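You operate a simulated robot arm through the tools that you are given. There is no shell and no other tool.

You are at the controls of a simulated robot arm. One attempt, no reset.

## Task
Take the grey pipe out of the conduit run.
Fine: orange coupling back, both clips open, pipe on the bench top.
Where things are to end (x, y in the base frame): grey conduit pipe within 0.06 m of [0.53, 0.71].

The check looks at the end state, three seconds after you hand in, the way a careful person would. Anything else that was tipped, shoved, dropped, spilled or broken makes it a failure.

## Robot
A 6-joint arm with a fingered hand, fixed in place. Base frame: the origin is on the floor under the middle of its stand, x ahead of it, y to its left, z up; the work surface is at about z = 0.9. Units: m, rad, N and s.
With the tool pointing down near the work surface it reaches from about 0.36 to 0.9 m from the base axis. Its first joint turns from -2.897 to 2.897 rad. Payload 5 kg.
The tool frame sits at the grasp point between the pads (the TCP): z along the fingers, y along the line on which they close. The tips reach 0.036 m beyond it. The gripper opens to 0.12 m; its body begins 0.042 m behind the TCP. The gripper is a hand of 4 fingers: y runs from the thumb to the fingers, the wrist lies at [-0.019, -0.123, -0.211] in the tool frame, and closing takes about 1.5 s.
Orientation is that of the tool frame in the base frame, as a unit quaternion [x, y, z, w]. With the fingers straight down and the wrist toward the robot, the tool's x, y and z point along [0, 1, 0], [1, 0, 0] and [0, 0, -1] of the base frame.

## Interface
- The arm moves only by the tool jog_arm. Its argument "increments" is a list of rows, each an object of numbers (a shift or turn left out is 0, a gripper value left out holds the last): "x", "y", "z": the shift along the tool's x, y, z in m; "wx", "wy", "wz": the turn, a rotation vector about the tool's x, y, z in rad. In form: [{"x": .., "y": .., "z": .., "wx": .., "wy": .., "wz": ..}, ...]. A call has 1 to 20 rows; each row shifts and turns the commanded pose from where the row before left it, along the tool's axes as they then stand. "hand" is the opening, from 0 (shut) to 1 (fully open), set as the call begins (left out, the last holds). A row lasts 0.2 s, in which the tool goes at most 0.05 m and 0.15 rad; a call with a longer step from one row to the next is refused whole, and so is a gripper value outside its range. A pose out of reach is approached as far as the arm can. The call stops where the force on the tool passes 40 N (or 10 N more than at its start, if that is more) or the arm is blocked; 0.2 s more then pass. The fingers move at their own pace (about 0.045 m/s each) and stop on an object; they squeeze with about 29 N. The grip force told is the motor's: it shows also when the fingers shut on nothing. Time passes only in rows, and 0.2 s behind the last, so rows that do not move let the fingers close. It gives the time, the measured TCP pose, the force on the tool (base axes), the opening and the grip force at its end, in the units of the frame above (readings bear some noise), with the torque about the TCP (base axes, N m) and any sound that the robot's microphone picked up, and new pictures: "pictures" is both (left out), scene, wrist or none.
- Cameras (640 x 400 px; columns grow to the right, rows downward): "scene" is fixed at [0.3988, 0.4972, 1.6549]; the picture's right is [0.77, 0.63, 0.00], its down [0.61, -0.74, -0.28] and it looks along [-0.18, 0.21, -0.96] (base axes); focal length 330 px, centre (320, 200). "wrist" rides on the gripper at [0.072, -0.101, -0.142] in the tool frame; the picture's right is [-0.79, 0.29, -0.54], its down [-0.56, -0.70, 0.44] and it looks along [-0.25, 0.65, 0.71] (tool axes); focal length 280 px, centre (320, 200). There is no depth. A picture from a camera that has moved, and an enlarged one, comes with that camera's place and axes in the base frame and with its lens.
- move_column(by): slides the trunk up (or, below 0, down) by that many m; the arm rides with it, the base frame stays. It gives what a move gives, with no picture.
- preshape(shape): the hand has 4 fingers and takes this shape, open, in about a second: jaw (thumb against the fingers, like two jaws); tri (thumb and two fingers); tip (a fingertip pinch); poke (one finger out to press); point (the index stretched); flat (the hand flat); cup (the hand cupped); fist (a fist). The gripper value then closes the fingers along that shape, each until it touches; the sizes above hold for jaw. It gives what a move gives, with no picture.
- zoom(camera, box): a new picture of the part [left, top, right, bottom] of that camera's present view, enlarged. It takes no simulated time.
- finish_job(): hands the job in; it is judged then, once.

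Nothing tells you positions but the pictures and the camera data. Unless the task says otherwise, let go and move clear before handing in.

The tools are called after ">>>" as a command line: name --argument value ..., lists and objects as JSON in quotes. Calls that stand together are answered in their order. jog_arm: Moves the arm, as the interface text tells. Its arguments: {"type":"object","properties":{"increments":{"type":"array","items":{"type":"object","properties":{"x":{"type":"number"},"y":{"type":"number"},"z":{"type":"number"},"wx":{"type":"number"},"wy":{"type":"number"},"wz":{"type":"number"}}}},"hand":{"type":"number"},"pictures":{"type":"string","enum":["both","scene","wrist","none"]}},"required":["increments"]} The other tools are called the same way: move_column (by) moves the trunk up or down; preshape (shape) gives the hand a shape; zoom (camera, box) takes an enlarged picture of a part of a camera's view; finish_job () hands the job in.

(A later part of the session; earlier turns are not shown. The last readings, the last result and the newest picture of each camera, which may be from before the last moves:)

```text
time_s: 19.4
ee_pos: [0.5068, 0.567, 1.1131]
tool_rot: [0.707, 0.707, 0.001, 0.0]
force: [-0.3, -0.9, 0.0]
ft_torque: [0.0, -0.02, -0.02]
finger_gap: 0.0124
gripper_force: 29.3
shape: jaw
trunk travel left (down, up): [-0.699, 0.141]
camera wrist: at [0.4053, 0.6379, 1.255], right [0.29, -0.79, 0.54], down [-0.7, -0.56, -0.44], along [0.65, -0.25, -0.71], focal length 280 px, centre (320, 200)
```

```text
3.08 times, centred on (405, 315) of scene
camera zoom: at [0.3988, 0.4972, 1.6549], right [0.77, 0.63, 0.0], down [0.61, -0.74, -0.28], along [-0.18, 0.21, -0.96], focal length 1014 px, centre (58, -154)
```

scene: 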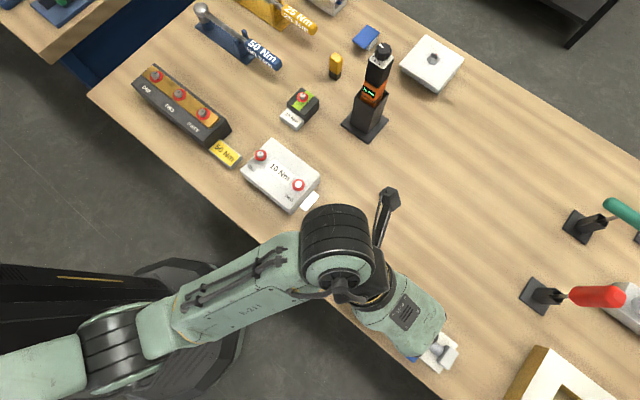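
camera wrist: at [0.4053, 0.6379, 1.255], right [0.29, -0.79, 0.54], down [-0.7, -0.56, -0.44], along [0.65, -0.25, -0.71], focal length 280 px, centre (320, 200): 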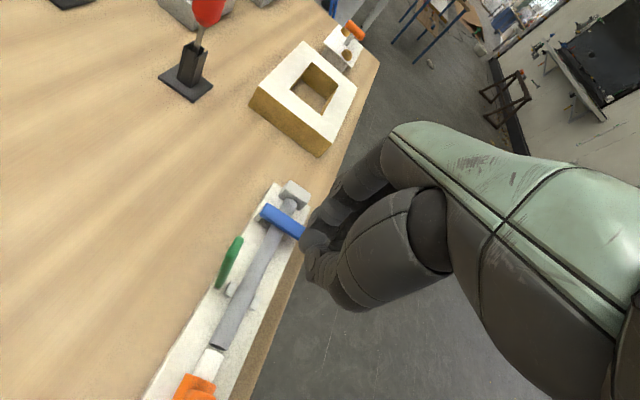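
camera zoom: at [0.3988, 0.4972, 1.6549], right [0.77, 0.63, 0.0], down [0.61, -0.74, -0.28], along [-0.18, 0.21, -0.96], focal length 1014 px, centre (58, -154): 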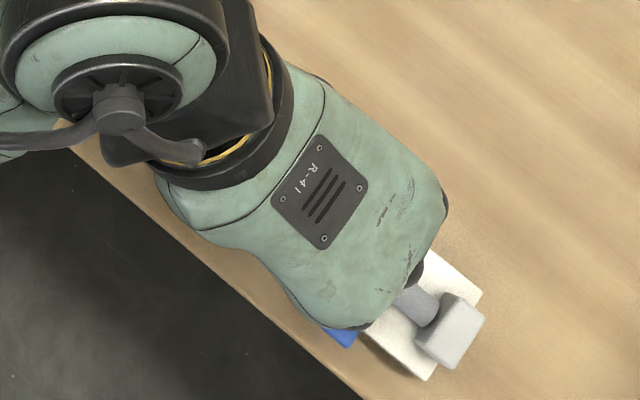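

The green clip stays open on its own. Now I'll reopen the hand and go over the blue clip's free end, near (0.605, 0.526).

>>> jog_arm --increments '[{"x": -0.0103, "y": 0.0245, "z": 0.006}, {"x": -0.0103, "y": 0.0245, "z": 0.019}, {"x": -0.0103, "y": 0.0245, "z": 0.019}, {"x": -0.0103, "y": 0.0245, "z": 0.019}]' --hand 0.45

>>> zoom --camera "wrist" --box '[180, 130, 400, 350]'

```text
time_s: 20.4
ee_pos: [0.6075, 0.526, 1.0465]
tool_rot: [0.707, 0.707, 0.001, -0.001]
force: [0.3, 0.3, 0.1]
ft_torque: [-0.01, 0.01, -0.02]
finger_gap: 0.0537
gripper_force: 0.1
shape: jaw
trunk travel left (down, up): [-0.699, 0.141]
camera wrist: at [0.5059, 0.5976, 1.1897], right [0.29, -0.79, 0.54], down [-0.7, -0.56, -0.44], along [0.65, -0.25, -0.71], focal length 280 px, centre (320, 200)
```

scene: 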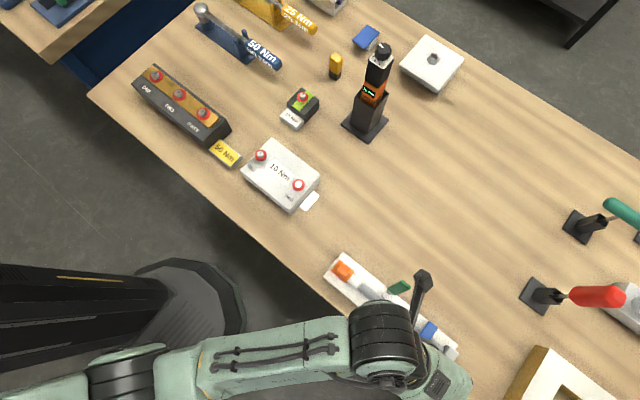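
wrist: 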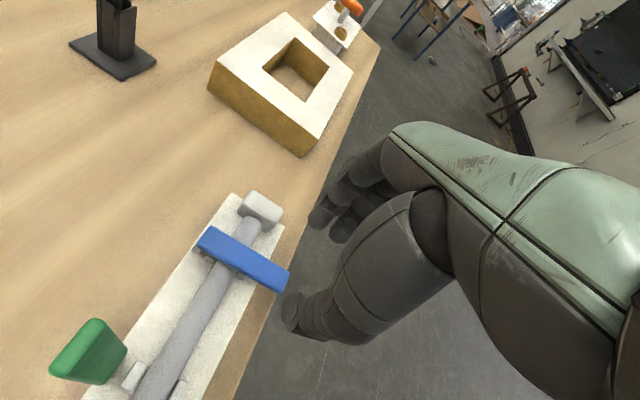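

```text
1.82 times, centred on (290, 240) of wrist
camera zoom: at [0.5059, 0.5976, 1.1897], right [0.29, -0.79, 0.54], down [-0.7, -0.56, -0.44], along [0.65, -0.25, -0.71], focal length 510 px, centre (374, 127)
```

zoom: 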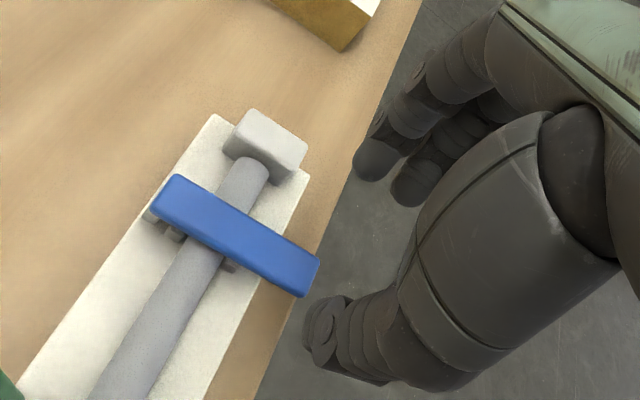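

The blue bar's end is centred at about (0.6075, 0.5206). The fixed end block sits close behind it at x≥0.64, y≥0.55, so I'll narrow the opening a bit and keep slightly forward while descending.

>>> jog_arm --increments '[{"x": -0.003, "y": -0.0005, "z": 0.014}, {"z": 0.014}, {"z": 0.014}, {"z": 0.012}]' --hand 0.35

>>> zoom --camera "wrist" --box '[180, 130, 400, 350]'

```text
time_s: 21.4
ee_pos: [0.6043, 0.5236, 0.9954]
tool_rot: [0.707, 0.707, 0.0, 0.0]
force: [0.3, 0.9, -0.3]
ft_torque: [0.0, -0.02, 0.03]
finger_gap: 0.0424
gripper_force: 0.0
shape: jaw
trunk travel left (down, up): [-0.699, 0.141]
camera wrist: at [0.5035, 0.5949, 1.1372], right [0.29, -0.79, 0.54], down [-0.7, -0.56, -0.44], along [0.65, -0.25, -0.71], focal length 280 px, centre (320, 200)
```

scene: 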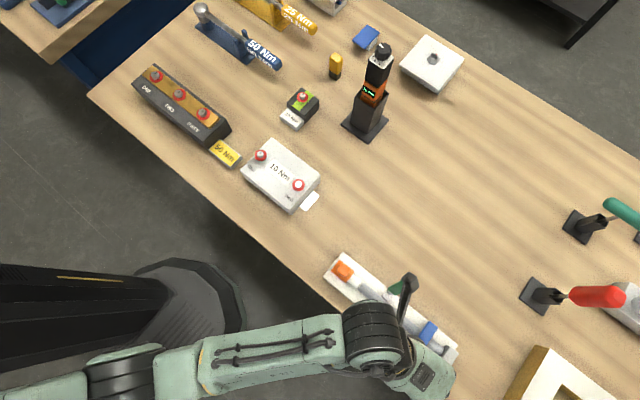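
wrist: 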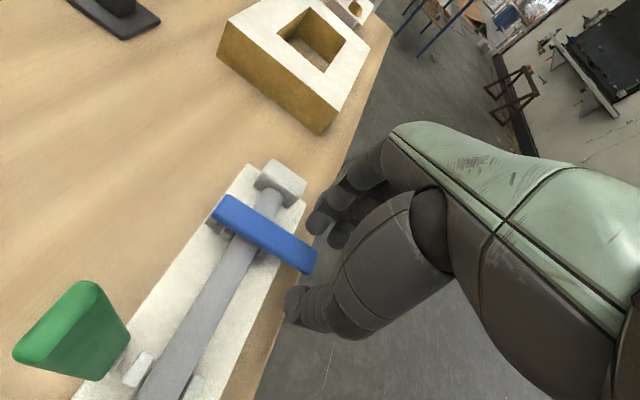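

```text
1.82 times, centred on (290, 240) of wrist
camera zoom: at [0.5035, 0.5949, 1.1372], right [0.29, -0.79, 0.54], down [-0.7, -0.56, -0.44], along [0.65, -0.25, -0.71], focal length 510 px, centre (374, 127)
```

zoom: 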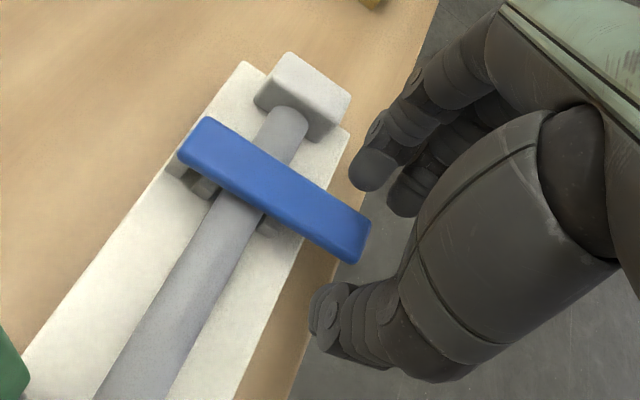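

>>> jog_arm --increments '[{"y": 0.001, "z": 0.006}, {"z": 0.006}, {"z": 0.005}]' --hand 0.35 --pictures "none"

>>> zoom --camera "wrist" --box '[180, 130, 400, 350]'

```text
time_s: 22.2
ee_pos: [0.6056, 0.5221, 0.9783]
tool_rot: [0.707, 0.707, -0.001, 0.0]
force: [0.2, -0.6, 0.3]
ft_torque: [0.0, 0.0, -0.01]
finger_gap: 0.0425
gripper_force: 0.1
shape: jaw
trunk travel left (down, up): [-0.699, 0.141]
```

```text
1.82 times, centred on (290, 240) of wrist
camera zoom: at [0.5043, 0.5944, 1.1209], right [0.29, -0.79, 0.54], down [-0.7, -0.56, -0.44], along [0.65, -0.25, -0.71], focal length 510 px, centre (374, 127)
```

zoom: 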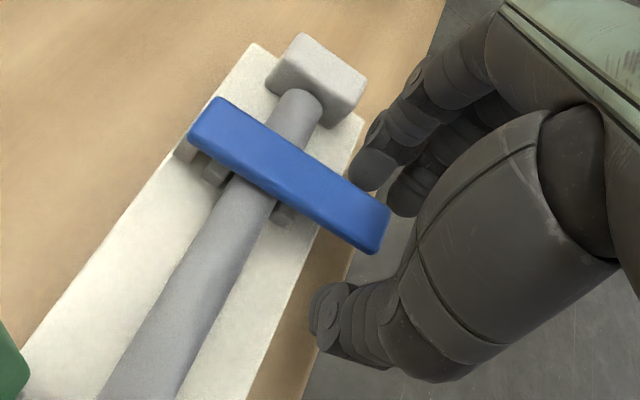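

>>> jog_arm --increments '[{}, {}, {}, {}, {}]' --hand 0.1 --pictures "none"

>>> zoom --camera "wrist" --box '[180, 130, 400, 350]'

```text
time_s: 23.4
ee_pos: [0.6062, 0.5221, 0.9797]
tool_rot: [0.706, 0.708, 0.002, 0.0]
force: [6.3, 0.1, 2.6]
ft_torque: [-0.02, -0.21, -0.01]
finger_gap: 0.0129
gripper_force: 0.0
shape: jaw
trunk travel left (down, up): [-0.699, 0.141]
```

```text
1.82 times, centred on (290, 240) of wrist
camera zoom: at [0.5053, 0.5941, 1.1212], right [0.29, -0.79, 0.54], down [-0.7, -0.56, -0.44], along [0.65, -0.25, -0.71], focal length 510 px, centre (374, 127)
```

zoom: 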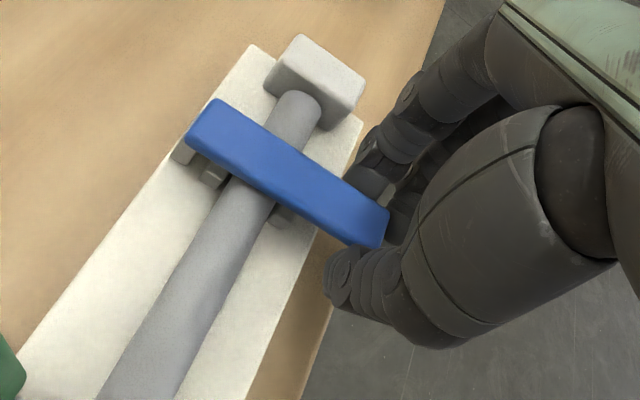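

>>> jog_arm --increments '[{}, {}, {}]' --hand 0.0 --pictures "none"

>>> zoom --camera "wrist" --box '[180, 130, 400, 350]'

```text
time_s: 24.2
ee_pos: [0.6044, 0.5222, 0.9787]
tool_rot: [0.707, 0.707, 0.0, 0.0]
force: [-3.4, -4.3, 0.0]
ft_torque: [-0.11, 0.13, -0.17]
finger_gap: 0.0103
gripper_force: 28.8
shape: jaw
trunk travel left (down, up): [-0.699, 0.141]
```

```text
1.82 times, centred on (290, 240) of wrist
camera zoom: at [0.5034, 0.5942, 1.1209], right [0.29, -0.79, 0.54], down [-0.7, -0.56, -0.44], along [0.65, -0.25, -0.71], focal length 510 px, centre (374, 127)
```

zoom: 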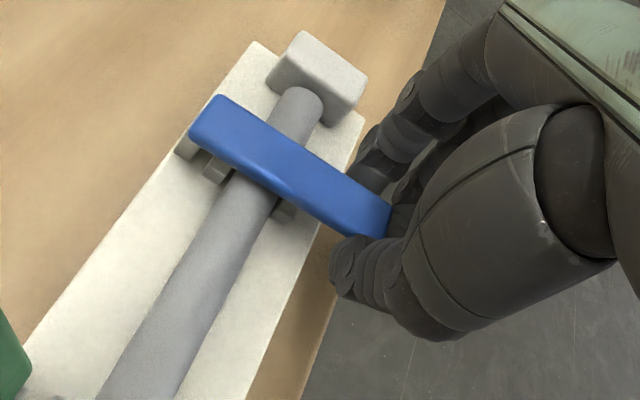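

The bar is gripped. Lifting along the same arc.

>>> jog_arm --increments '[{"x": 0.0002, "z": -0.0051}, {"x": 0.0007, "z": -0.005}, {"x": 0.0011, "z": -0.0049}, {"x": 0.0015, "z": -0.0048}, {"x": 0.0019, "z": -0.0047}, {"x": 0.0023, "z": -0.0045}, {"x": 0.0027, "z": -0.0043}, {"x": 0.0031, "z": -0.004}, {"x": 0.0034, "z": -0.0037}, {"x": 0.0037, "z": -0.0034}, {"x": 0.004, "z": -0.0031}]' --hand 0.0

>>> zoom --camera "wrist" --box '[180, 130, 400, 350]'

```text
time_s: 26.6
ee_pos: [0.6061, 0.5489, 1.0255]
tool_rot: [0.706, 0.708, 0.001, 0.0]
force: [-0.6, -0.1, -0.1]
ft_torque: [-0.04, 0.0, -0.01]
finger_gap: 0.009
gripper_force: 28.8
shape: jaw
trunk travel left (down, up): [-0.699, 0.141]
camera wrist: at [0.5043, 0.6203, 1.1681], right [0.29, -0.79, 0.54], down [-0.7, -0.56, -0.45], along [0.65, -0.25, -0.71], focal length 280 px, centre (320, 200)
```

scene: 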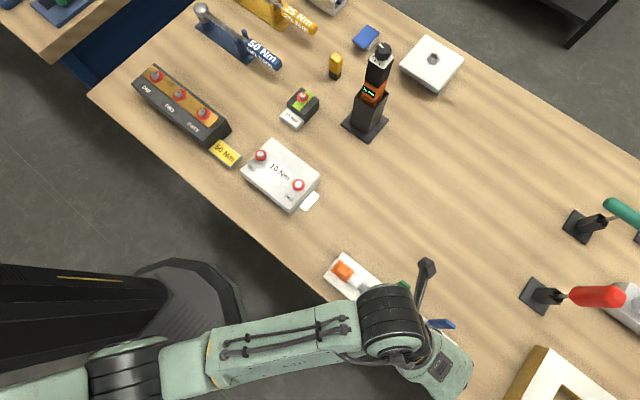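
wrist: 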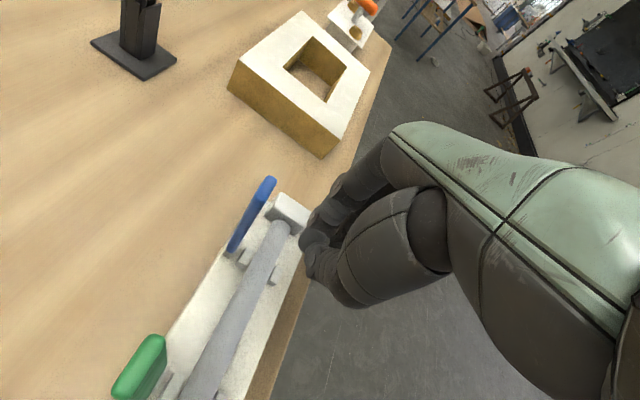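

```text
1.82 times, centred on (290, 240) of wrist
camera zoom: at [0.5043, 0.6203, 1.1681], right [0.29, -0.79, 0.54], down [-0.7, -0.56, -0.45], along [0.65, -0.25, -0.71], focal length 510 px, centre (374, 127)
```

zoom: 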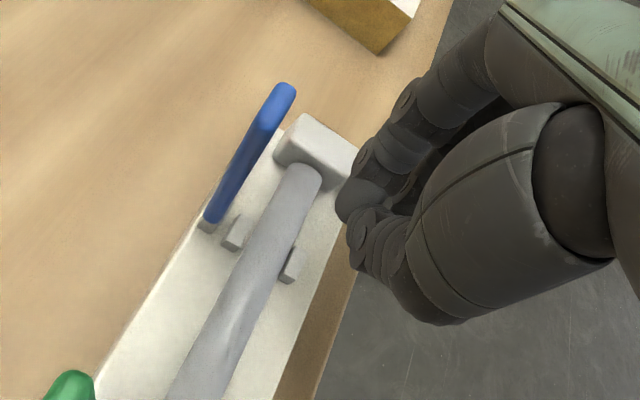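

The blue bar popped out of the pinch and swung up to its open side by itself. I'll rise and check both clips before going for the pipe.

>>> jog_arm --increments '[{"z": -0.03}, {"z": -0.04}, {"y": -0.03, "z": -0.04}, {"y": -0.04, "z": -0.02}, {"y": -0.04}]' --hand 0.1

>>> zoom --camera "wrist" --box '[160, 160, 360, 360]'

>>> zoom --camera "scene" --box '[310, 240, 480, 380]'

```text
time_s: 27.8
ee_pos: [0.495, 0.5464, 1.1574]
tool_rot: [0.707, 0.708, 0.001, 0.001]
force: [0.0, 0.5, 0.3]
ft_torque: [-0.05, -0.02, 0.0]
finger_gap: 0.0122
gripper_force: 0.1
shape: jaw
trunk travel left (down, up): [-0.699, 0.141]
camera wrist: at [0.3939, 0.6198, 1.2995], right [0.29, -0.79, 0.54], down [-0.7, -0.56, -0.44], along [0.65, -0.25, -0.71], focal length 280 px, centre (320, 200)
```

scene: 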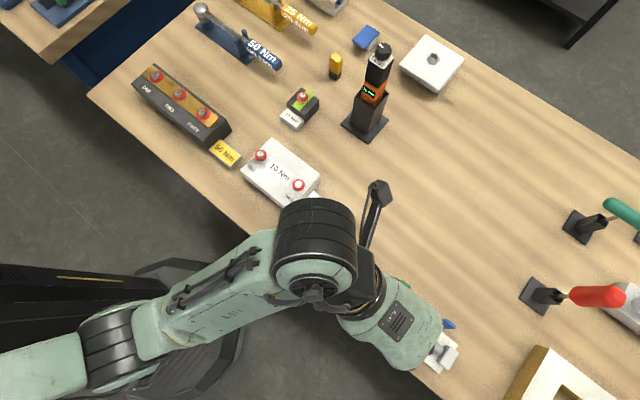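
wrist: 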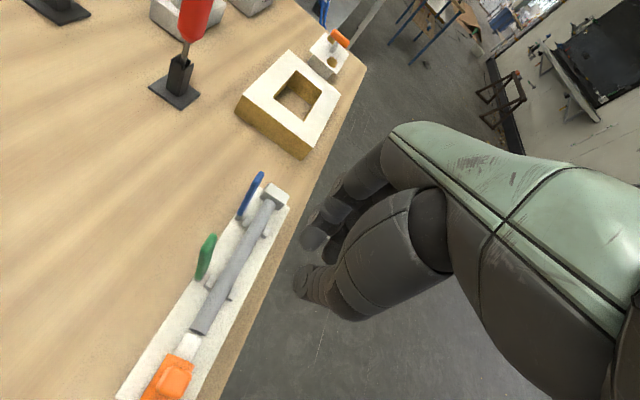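

```text
2.00 times, centred on (260, 260) of wrist
camera zoom: at [0.3939, 0.6198, 1.2995], right [0.29, -0.79, 0.54], down [-0.7, -0.56, -0.44], along [0.65, -0.25, -0.71], focal length 561 px, centre (440, 80)
```

zoom: 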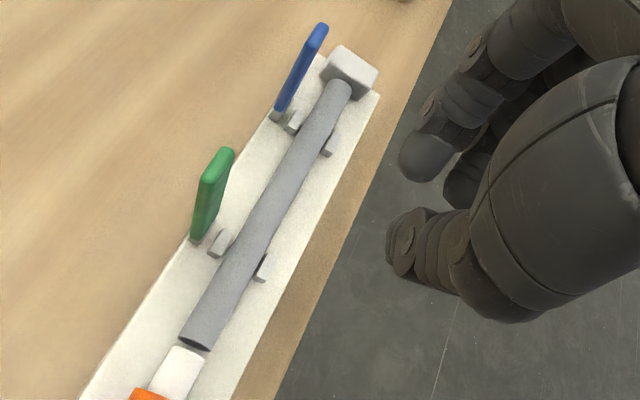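

```text
2.86 times, centred on (395, 310) of scene
camera zoom: at [0.3988, 0.4972, 1.6549], right [0.77, 0.63, 0.0], down [0.61, -0.74, -0.28], along [-0.18, 0.21, -0.96], focal length 942 px, centre (106, -114)
```

zoom: 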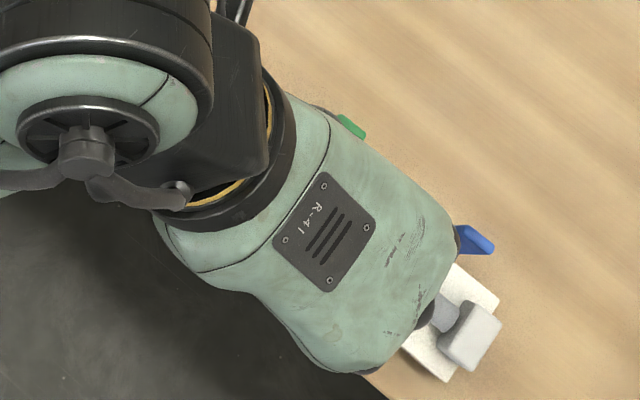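

Both clips stand open and the pipe lies free from x≈0.453 to 0.64 at y≈0.567. I'll turn the hand 90° so that it closes across the pipe, with the wrist toward the robot, and then tilt it so the palm stays clear of the raised clips.

>>> jog_arm --increments '[{"wz": -0.1428}, {"wz": -0.1428}, {"wz": -0.1428}, {"wz": -0.1428}, {"wz": -0.1428}, {"wz": -0.1428}, {"wz": -0.1428}, {"wz": -0.1428}, {"wz": -0.1428}, {"wz": -0.1428}, {"wz": -0.1428}, {}]' --hand 0.5

```text
time_s: 30.4
ee_pos: [0.4947, 0.548, 1.1569]
tool_rot: [-0.002, 1.0, 0.0, 0.0]
force: [0.7, -0.2, 0.1]
ft_torque: [0.02, 0.02, -0.01]
finger_gap: 0.0596
gripper_force: 0.0
shape: jaw
trunk travel left (down, up): [-0.699, 0.141]
camera wrist: at [0.4227, 0.445, 1.2982], right [0.79, 0.29, 0.54], down [0.56, -0.7, -0.44], along [0.25, 0.65, -0.71], focal length 280 px, centre (320, 200)
```

scene: 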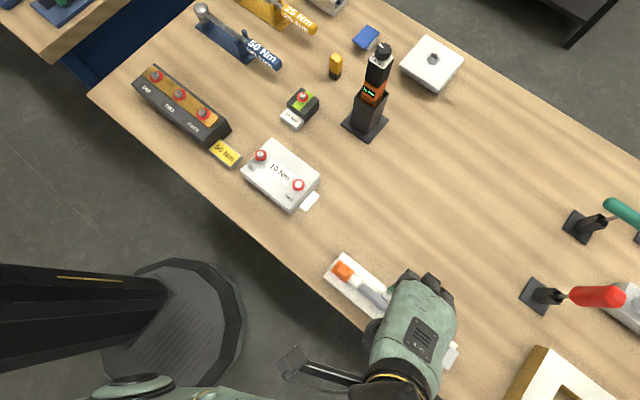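
wrist: 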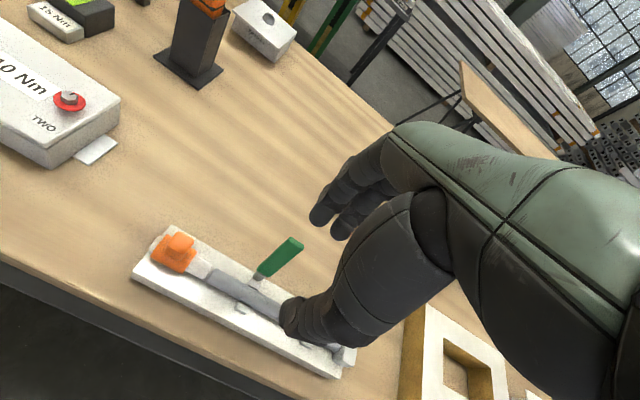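

>>> zoom --camera "wrist" --box '[120, 210, 320, 380]'

>>> zoom --camera "scene" --box '[310, 240, 480, 380]'

```text
2.35 times, centred on (220, 295) of wrist
camera zoom: at [0.4227, 0.445, 1.2982], right [0.79, 0.29, 0.54], down [0.56, -0.7, -0.44], along [0.25, 0.65, -0.71], focal length 660 px, centre (555, -24)
```

zoom: 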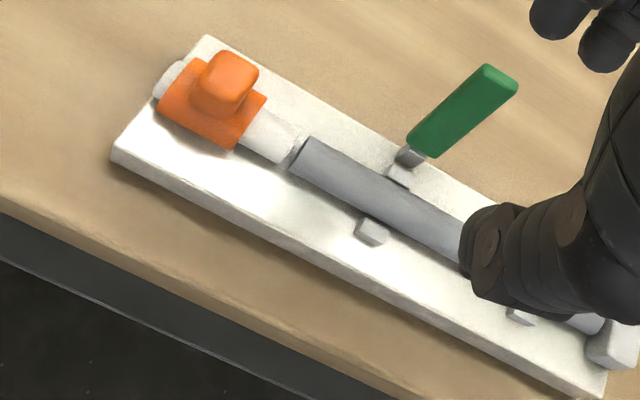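

```text
2.86 times, centred on (395, 310) of scene
camera zoom: at [0.3988, 0.4972, 1.6549], right [0.77, 0.63, 0.0], down [0.61, -0.74, -0.28], along [-0.18, 0.21, -0.96], focal length 942 px, centre (106, -114)
```

zoom: 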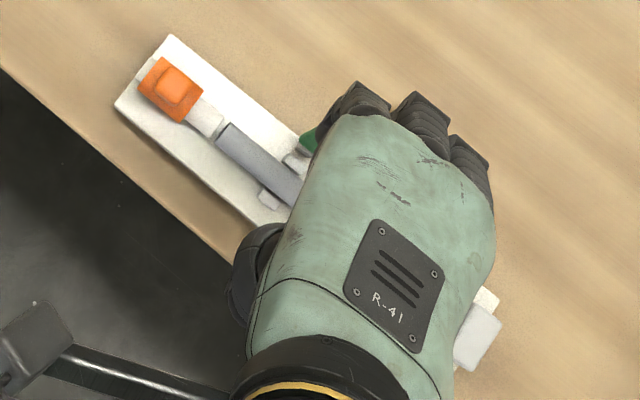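

>>> zoom --camera "wrist" --box '[130, 225, 220, 315]'

>>> zoom --camera "wrist" --box '[200, 230, 310, 330]'

```text
4.44 times, centred on (175, 270) of wrist
camera zoom: at [0.4227, 0.445, 1.2982], right [0.79, 0.29, 0.54], down [0.56, -0.7, -0.44], along [0.25, 0.65, -0.71], focal length 1246 px, centre (964, -111)
```

zoom: 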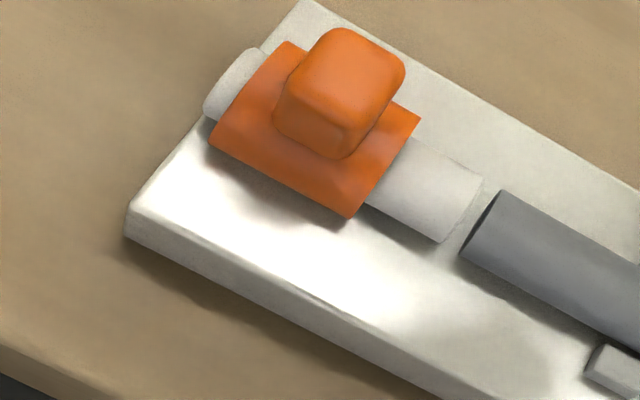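

```text
4.00 times, centred on (255, 280) of wrist
camera zoom: at [0.4227, 0.445, 1.2982], right [0.79, 0.29, 0.54], down [0.56, -0.7, -0.44], along [0.25, 0.65, -0.71], focal length 1122 px, centre (580, -120)
```

zoom: 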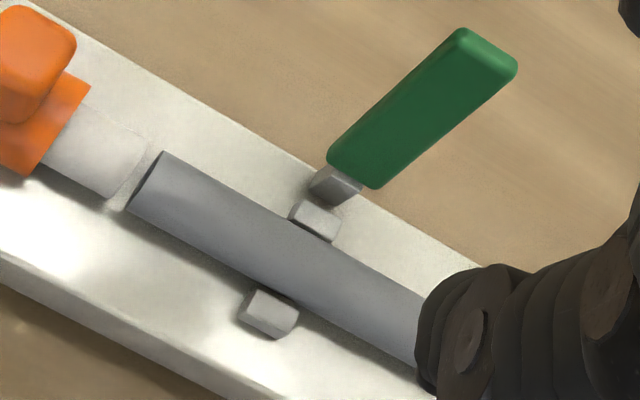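

The base is about 25 mm thick, so its top is near z≈0.925. The pipe is about 21 mm across with its centre near z≈0.94. The gap between the raised clips is only about 80 mm, so I'll try the narrower three-finger shape.

>>> preshape --shape "tri"

>>> jog_arm --increments '[{}, {}]'

>>> zoom --camera "scene" --box '[310, 240, 480, 380]'

>>> zoom --camera "wrist" --box '[240, 100, 480, 360]'

```text
time_s: 31.3
ee_pos: [0.4955, 0.5472, 1.1556]
tool_rot: [-0.001, 1.0, 0.0, 0.0]
force: [0.5, 0.2, 0.5]
ft_torque: [-0.03, 0.0, 0.01]
finger_gap: 0.1197
gripper_force: 0.0
shape: tri
trunk travel left (down, up): [-0.699, 0.141]
```

```text
time_s: 31.9
ee_pos: [0.4945, 0.547, 1.1563]
tool_rot: [0.0, 1.0, 0.0, 0.0]
force: [-0.8, -1.2, 0.0]
ft_torque: [-0.01, -0.01, 0.01]
finger_gap: 0.12
gripper_force: 0.1
shape: tri
trunk travel left (down, up): [-0.699, 0.141]
camera wrist: at [0.4228, 0.4452, 1.2982], right [0.79, 0.29, 0.54], down [0.56, -0.7, -0.44], along [0.25, 0.65, -0.71], focal length 280 px, centre (320, 200)
```

scene: 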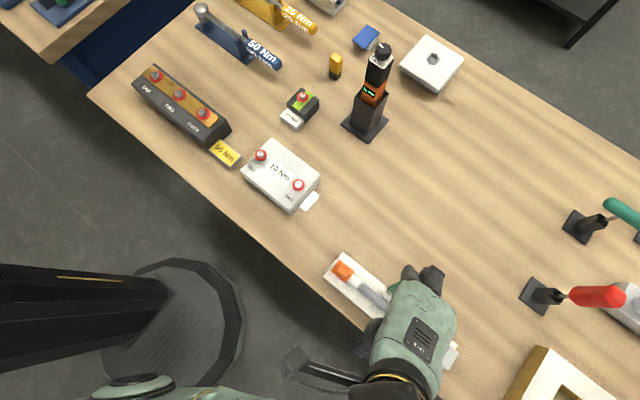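
wrist: 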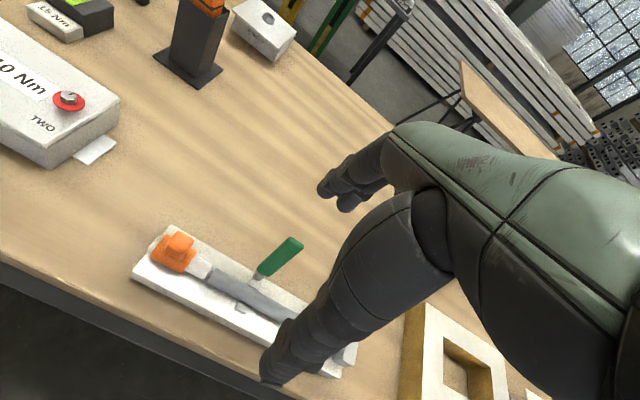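

```text
2.86 times, centred on (395, 310) of scene
camera zoom: at [0.3988, 0.4972, 1.6549], right [0.77, 0.63, 0.0], down [0.61, -0.74, -0.28], along [-0.18, 0.21, -0.96], focal length 942 px, centre (106, -114)
```

zoom: 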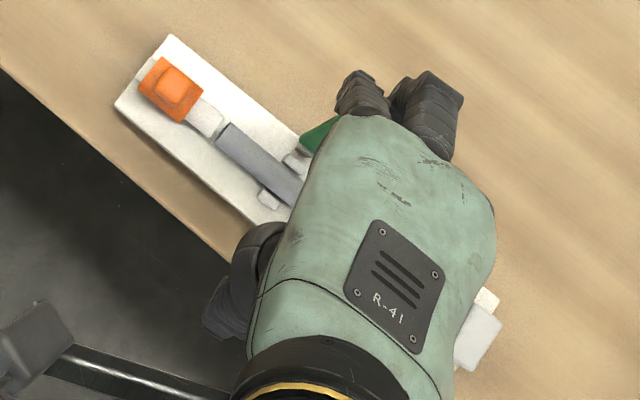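

```text
1.54 times, centred on (360, 230) of wrist
camera zoom: at [0.4228, 0.4452, 1.2982], right [0.79, 0.29, 0.54], down [0.56, -0.7, -0.44], along [0.25, 0.65, -0.71], focal length 431 px, centre (258, 154)
```

zoom: 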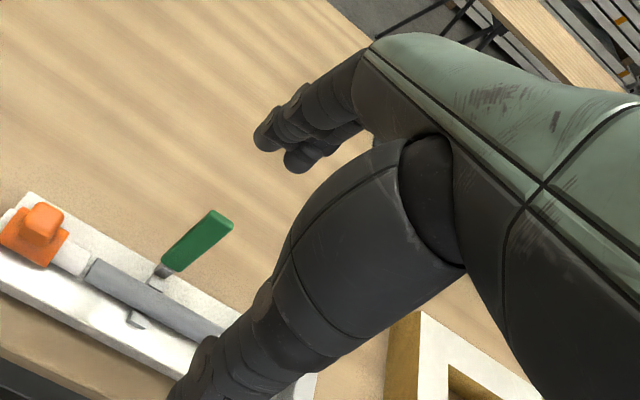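

The three-finger shape is narrower: index and middle are out and the ring finger is curled away. I'll tilt the hand about 20° toward the robot side and move above the middle of the pipe, staying above the raised clips.

>>> jog_arm --increments '[{"wx": -0.117}, {"wx": -0.117}, {"wx": -0.116}, {"x": -0.0139, "y": -0.004, "z": 0.0189}, {"x": -0.0139, "y": -0.004, "z": 0.0189}, {"x": -0.0139, "y": -0.004, "z": 0.0189}, {"x": -0.0139, "y": -0.004, "z": 0.0189}, {}]' --hand 0.5

>>> zoom --camera "scene" --box '[310, 240, 480, 380]'

>>> zoom --camera "wrist" --box '[160, 140, 400, 390]'

```text
time_s: 33.7
ee_pos: [0.5518, 0.5583, 1.08]
tool_rot: [0.0, 0.985, 0.175, 0.001]
force: [-0.9, -0.7, 0.3]
ft_torque: [0.02, 0.01, 0.0]
finger_gap: 0.0608
gripper_force: 0.2
shape: tri
trunk travel left (down, up): [-0.699, 0.141]
camera wrist: at [0.4795, 0.4135, 1.1789], right [0.79, 0.08, 0.61], down [0.56, -0.51, -0.66], along [0.25, 0.86, -0.45], focal length 280 px, centre (320, 200)
```

scene: 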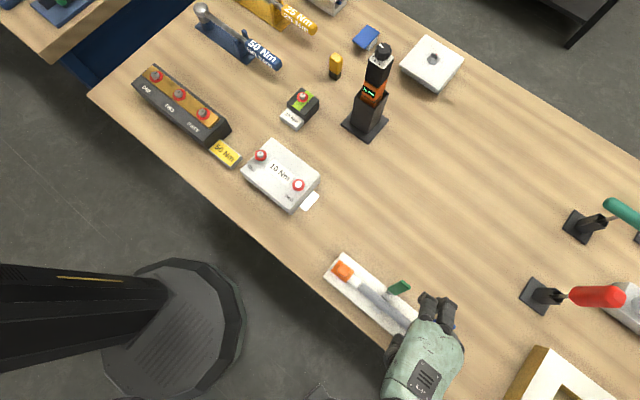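
wrist: 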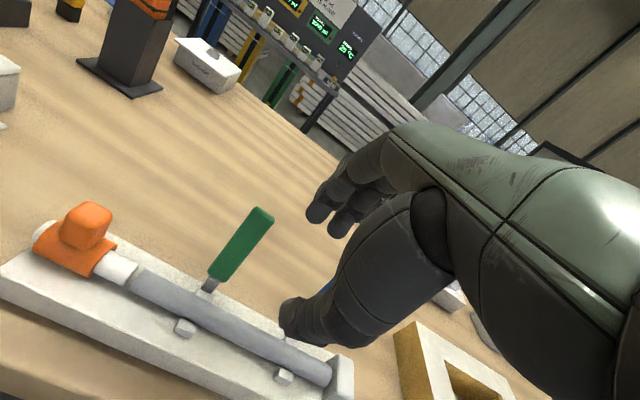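

```text
2.86 times, centred on (395, 310) of scene
camera zoom: at [0.3988, 0.4972, 1.6549], right [0.77, 0.63, 0.0], down [0.61, -0.74, -0.28], along [-0.18, 0.21, -0.96], focal length 942 px, centre (106, -114)
```

zoom: 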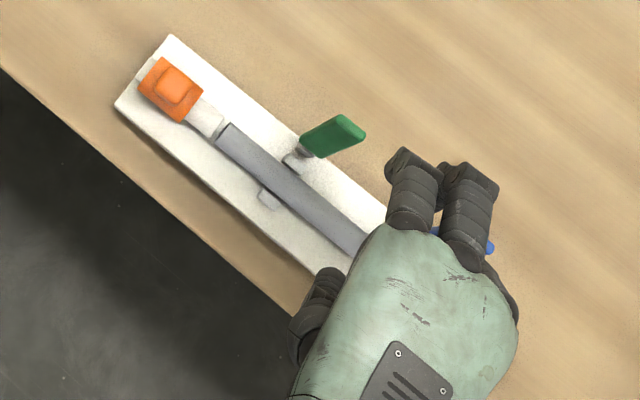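

```text
1.60 times, centred on (280, 265) of wrist
camera zoom: at [0.4795, 0.4135, 1.1789], right [0.79, 0.08, 0.61], down [0.56, -0.51, -0.66], along [0.25, 0.86, -0.45], focal length 449 px, centre (384, 96)
```

zoom: 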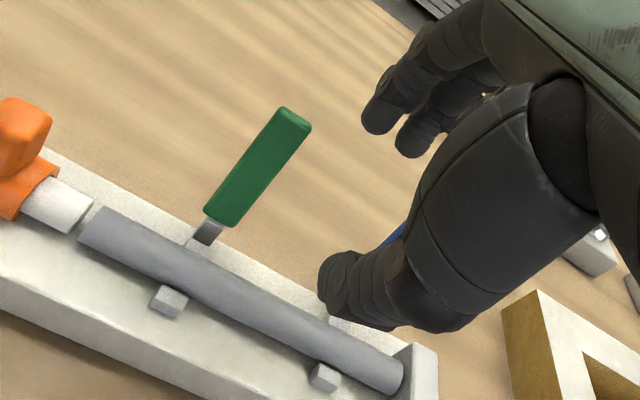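

I have a clear side view now: pipe centre at x≈0.552, y≈0.567, z≈0.939, with the hand centred over it between the two raised clips. I'll reduce the tilt slightly, narrow the opening and descend to just above the pipe.

>>> jog_arm --increments '[{"wx": 0.05}, {"x": -0.0004, "y": -0.0058, "z": 0.0191}, {"x": -0.0004, "y": -0.0058, "z": 0.0191}, {"x": -0.0004, "y": -0.0058, "z": 0.0191}, {"x": -0.0004, "y": -0.0058, "z": 0.0191}, {}]' --hand 0.32

>>> zoom --camera "scene" --box '[310, 240, 480, 380]'

>>> zoom --camera "wrist" --box '[200, 140, 400, 340]'

```text
time_s: 35.1
ee_pos: [0.5512, 0.5602, 1.0008]
tool_rot: [0.0, 0.989, 0.15, 0.0]
force: [-0.3, 0.0, -0.1]
ft_torque: [0.02, 0.01, 0.02]
finger_gap: 0.0388
gripper_force: 0.1
shape: tri
trunk travel left (down, up): [-0.699, 0.141]
camera wrist: at [0.4804, 0.4205, 1.1066], right [0.79, 0.11, 0.6], down [0.56, -0.54, -0.63], along [0.25, 0.84, -0.49], focal length 280 px, centre (320, 200)
```

scene: 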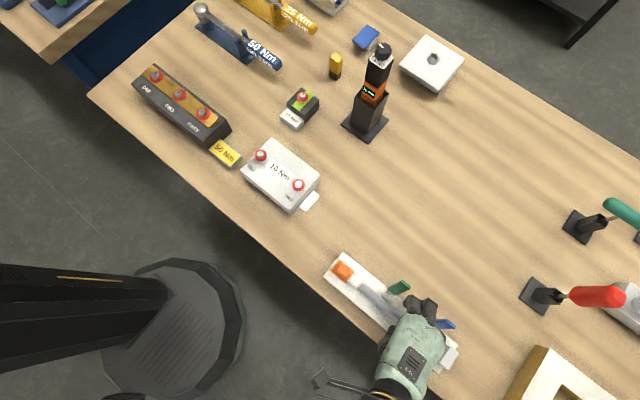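
wrist: 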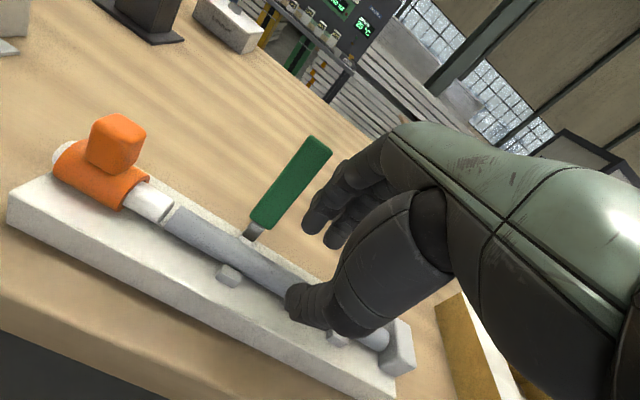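

```text
2.86 times, centred on (395, 310) of scene
camera zoom: at [0.3988, 0.4972, 1.6549], right [0.77, 0.63, 0.0], down [0.61, -0.74, -0.28], along [-0.18, 0.21, -0.96], focal length 942 px, centre (106, -114)
```

zoom: 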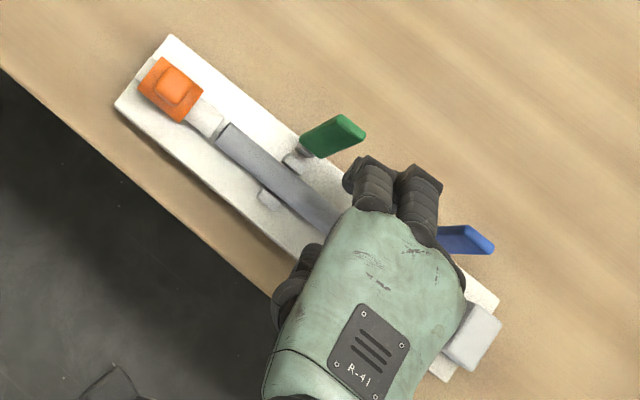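

```text
2.00 times, centred on (300, 240) of wrist
camera zoom: at [0.4804, 0.4205, 1.1066], right [0.79, 0.11, 0.6], down [0.56, -0.54, -0.63], along [0.25, 0.84, -0.49], focal length 561 px, centre (360, 120)
```

zoom: 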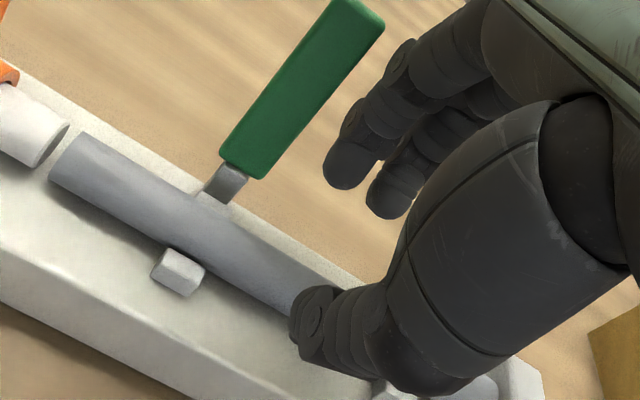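

The hand is aligned over the pipe, with clearance to both raised clips. I'll lower the last 34 mm in small steps.

>>> jog_arm --increments '[{"x": -0.0015, "y": -0.0029, "z": 0.008}, {"x": -0.0015, "y": -0.0029, "z": 0.008}, {"y": -0.0029, "z": 0.008}, {"y": -0.0015, "z": 0.004}]' --hand 0.32

>>> zoom --camera "wrist" --box '[200, 140, 400, 340]'

>>> zoom --camera "scene" --box '[350, 260, 470, 380]'

```text
time_s: 36.1
ee_pos: [0.5567, 0.5549, 0.9733]
tool_rot: [0.0, 0.988, 0.152, 0.003]
force: [-1.0, -2.8, 13.9]
ft_torque: [-0.39, 0.11, 0.04]
finger_gap: 0.0385
gripper_force: 0.0
shape: tri
trunk travel left (down, up): [-0.699, 0.141]
camera wrist: at [0.4839, 0.4161, 1.0788], right [0.79, 0.11, 0.61], down [0.56, -0.54, -0.63], along [0.26, 0.84, -0.48], focal length 280 px, centre (320, 200)
```

scene: 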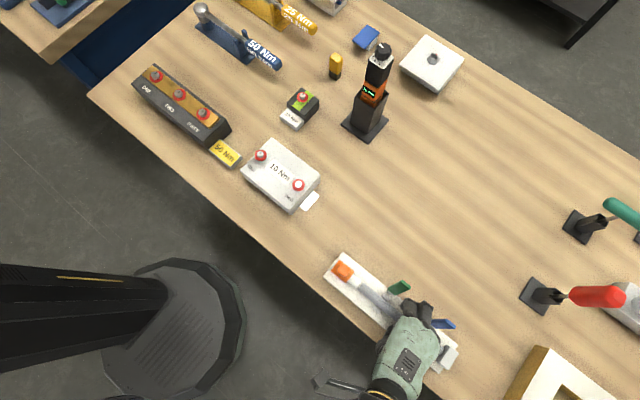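
wrist: 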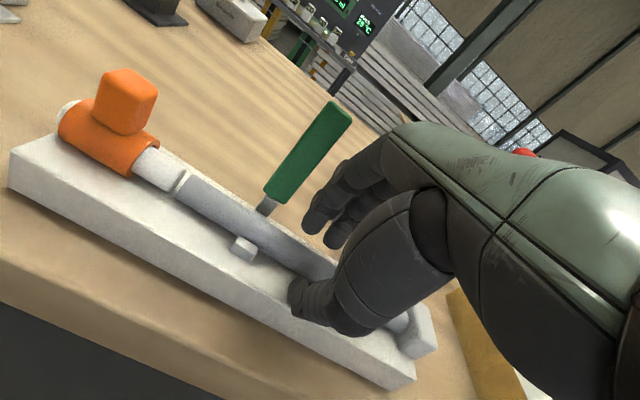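

```text
2.00 times, centred on (300, 240) of wrist
camera zoom: at [0.4839, 0.4161, 1.0788], right [0.79, 0.11, 0.61], down [0.56, -0.54, -0.63], along [0.26, 0.84, -0.48], focal length 561 px, centre (360, 120)
```

zoom: 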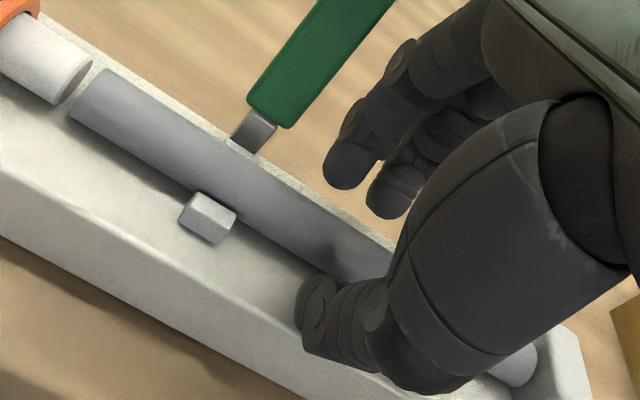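

```text
3.33 times, centred on (410, 320) of scene
camera zoom: at [0.3988, 0.4972, 1.6549], right [0.77, 0.63, 0.0], down [0.61, -0.74, -0.28], along [-0.18, 0.21, -0.96], focal length 1098 px, centre (20, -200)
```

zoom: 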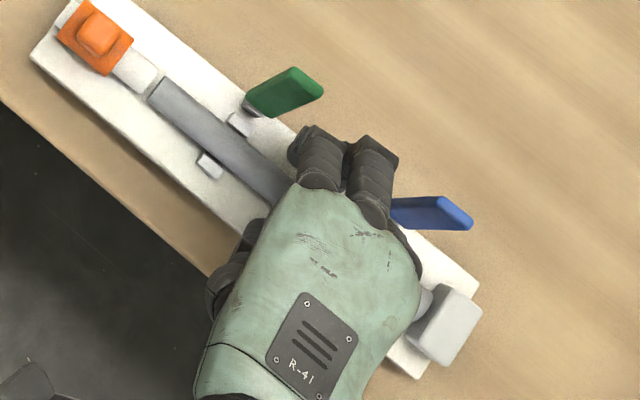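

The force reading shows the thumb tip touching the base plate while the two fingers are still too high on the pipe, so in this shape the thumb reaches lower than the fingers. I'll retreat straight up and look for a better grip.

>>> jog_arm --increments '[{"y": 0.003, "z": -0.0096}, {"y": 0.0089, "z": -0.0287}, {"y": 0.0089, "z": -0.0287}, {"y": 0.0089, "z": -0.0287}, {"y": 0.0089, "z": -0.0287}]' --hand 0.32 --pictures "none"

>>> preshape --shape "tip"

>>> jog_arm --increments '[{}, {}, {}]' --hand 0.3

>>> zoom --camera "wrist" --box '[200, 140, 440, 360]'

>>> zoom --camera "scene" --box '[330, 250, 480, 390]'

```text
time_s: 37.3
ee_pos: [0.5563, 0.5561, 1.1016]
tool_rot: [0.001, 0.989, 0.149, 0.001]
force: [-0.1, -0.1, -0.3]
ft_torque: [-0.01, -0.01, 0.0]
finger_gap: 0.0386
gripper_force: 0.1
shape: tri
trunk travel left (down, up): [-0.699, 0.141]
```

```text
time_s: 38.2
ee_pos: [0.5554, 0.5567, 1.101]
tool_rot: [0.0, 0.989, 0.15, 0.0]
force: [-0.3, 0.5, 0.1]
ft_torque: [-0.02, -0.01, -0.04]
finger_gap: 0.1195
gripper_force: 0.0
shape: tip
trunk travel left (down, up): [-0.699, 0.141]
```

```text
time_s: 39.0
ee_pos: [0.5545, 0.5573, 1.1021]
tool_rot: [0.0, 0.989, 0.15, 0.0]
force: [-0.5, 0.2, -0.2]
ft_torque: [-0.02, 0.05, 0.01]
finger_gap: 0.0498
gripper_force: 0.0
shape: tip
trunk travel left (down, up): [-0.699, 0.141]
camera wrist: at [0.4839, 0.4173, 1.2072], right [0.79, 0.11, 0.6], down [0.56, -0.54, -0.63], along [0.25, 0.84, -0.49], focal length 280 px, centre (320, 200)
```

scene: 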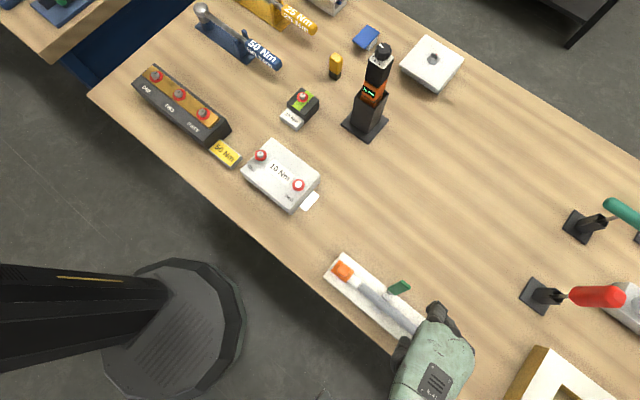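
wrist: 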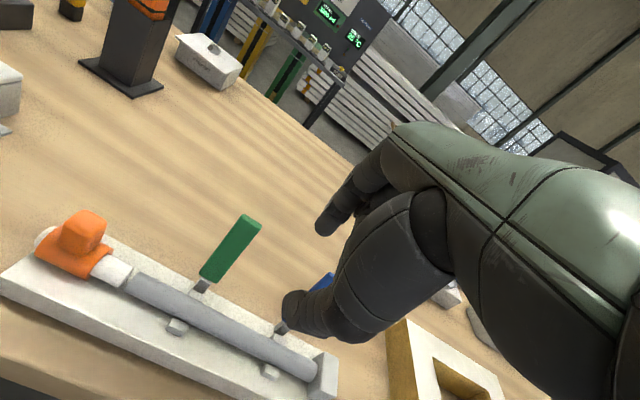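

```text
1.82 times, centred on (320, 250) of wrist
camera zoom: at [0.4839, 0.4173, 1.2072], right [0.79, 0.11, 0.6], down [0.56, -0.54, -0.63], along [0.25, 0.84, -0.49], focal length 510 px, centre (320, 109)
```

zoom: 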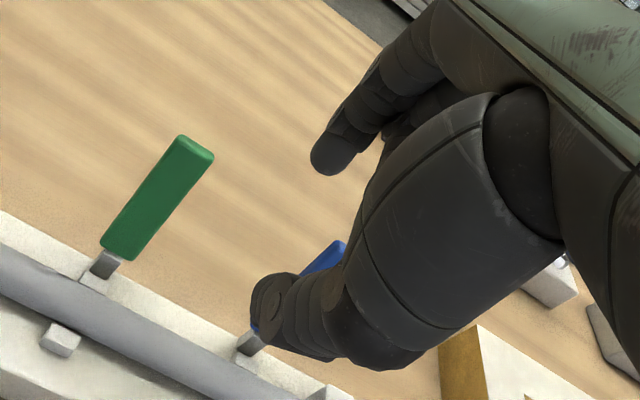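

```text
2.86 times, centred on (405, 320) of scene
camera zoom: at [0.3988, 0.4972, 1.6549], right [0.77, 0.63, 0.0], down [0.61, -0.74, -0.28], along [-0.18, 0.21, -0.96], focal length 942 px, centre (77, -143)
```

zoom: 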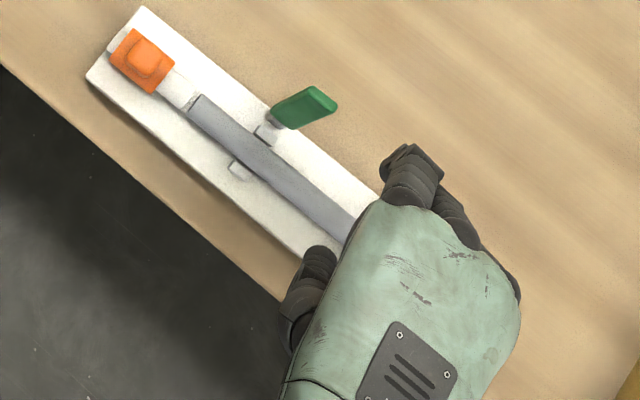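

The two-finger pinch is no better. The real cause was the tilt, which lowered the thumb's back corner onto the plate. I'll go back to the three-finger shape with much less tilt, so that thumb and fingers reach the same depth, and check again above the pipe.

>>> preshape --shape "tri"

>>> jog_arm --increments '[{"wx": 0.09}, {"wx": 0.09}, {}, {}, {"x": 0.0008, "y": -0.001, "z": 0.0273}, {"x": 0.0008, "y": -0.001, "z": 0.0273}, {"x": 0.0008, "y": -0.001, "z": 0.0273}, {}]' --hand 0.32

>>> zoom --camera "wrist" --box '[200, 140, 400, 340]'

>>> zoom --camera "scene" --box '[350, 260, 470, 380]'

```text
time_s: 39.9
ee_pos: [0.5556, 0.5575, 1.1015]
tool_rot: [0.0, 0.989, 0.149, 0.0]
force: [0.5, 0.3, -0.1]
ft_torque: [-0.01, 0.0, 0.02]
finger_gap: 0.1192
gripper_force: 0.1
shape: tri
trunk travel left (down, up): [-0.699, 0.141]
```

```text
time_s: 41.7
ee_pos: [0.5541, 0.566, 1.017]
tool_rot: [0.0, 0.998, 0.06, 0.001]
force: [0.4, -0.1, 0.5]
ft_torque: [-0.02, 0.02, 0.02]
finger_gap: 0.0392
gripper_force: 0.2
shape: tri
trunk travel left (down, up): [-0.699, 0.141]
camera wrist: at [0.4819, 0.4471, 1.1462], right [0.79, 0.22, 0.57], down [0.56, -0.64, -0.52], along [0.25, 0.73, -0.63], focal length 280 px, centre (320, 200)
```

scene: 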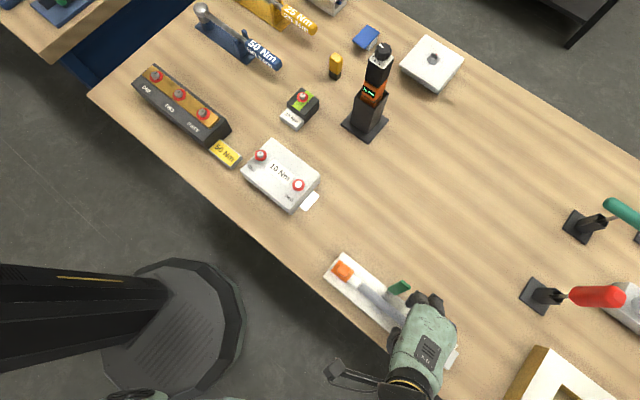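
wrist: 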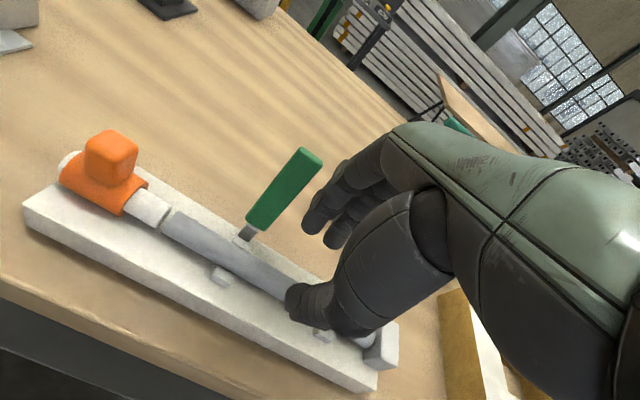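

```text
2.00 times, centred on (300, 240) of wrist
camera zoom: at [0.4819, 0.4471, 1.1462], right [0.79, 0.22, 0.57], down [0.56, -0.64, -0.52], along [0.25, 0.73, -0.63], focal length 561 px, centre (360, 120)
```

zoom: 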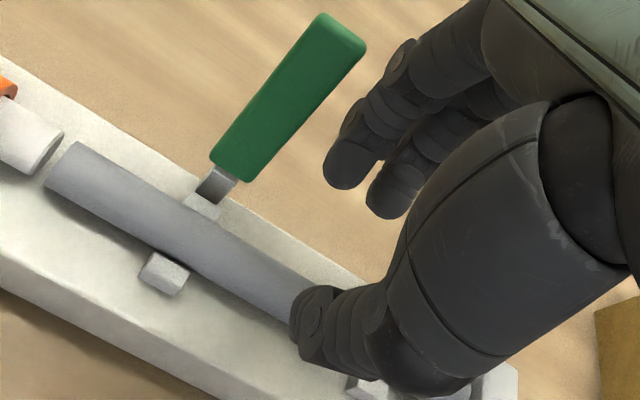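

```text
3.33 times, centred on (410, 320) of scene
camera zoom: at [0.3988, 0.4972, 1.6549], right [0.77, 0.63, 0.0], down [0.61, -0.74, -0.28], along [-0.18, 0.21, -0.96], focal length 1098 px, centre (20, -200)
```

zoom: 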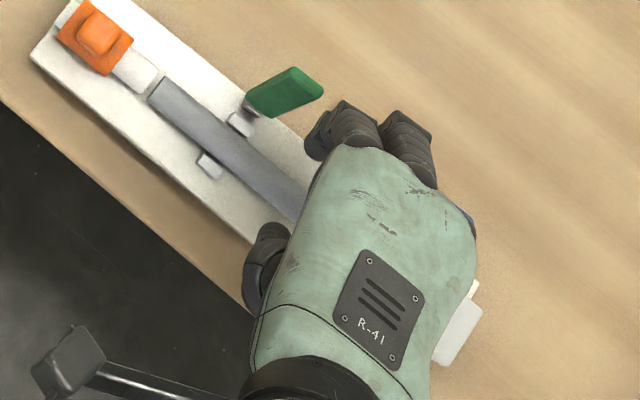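

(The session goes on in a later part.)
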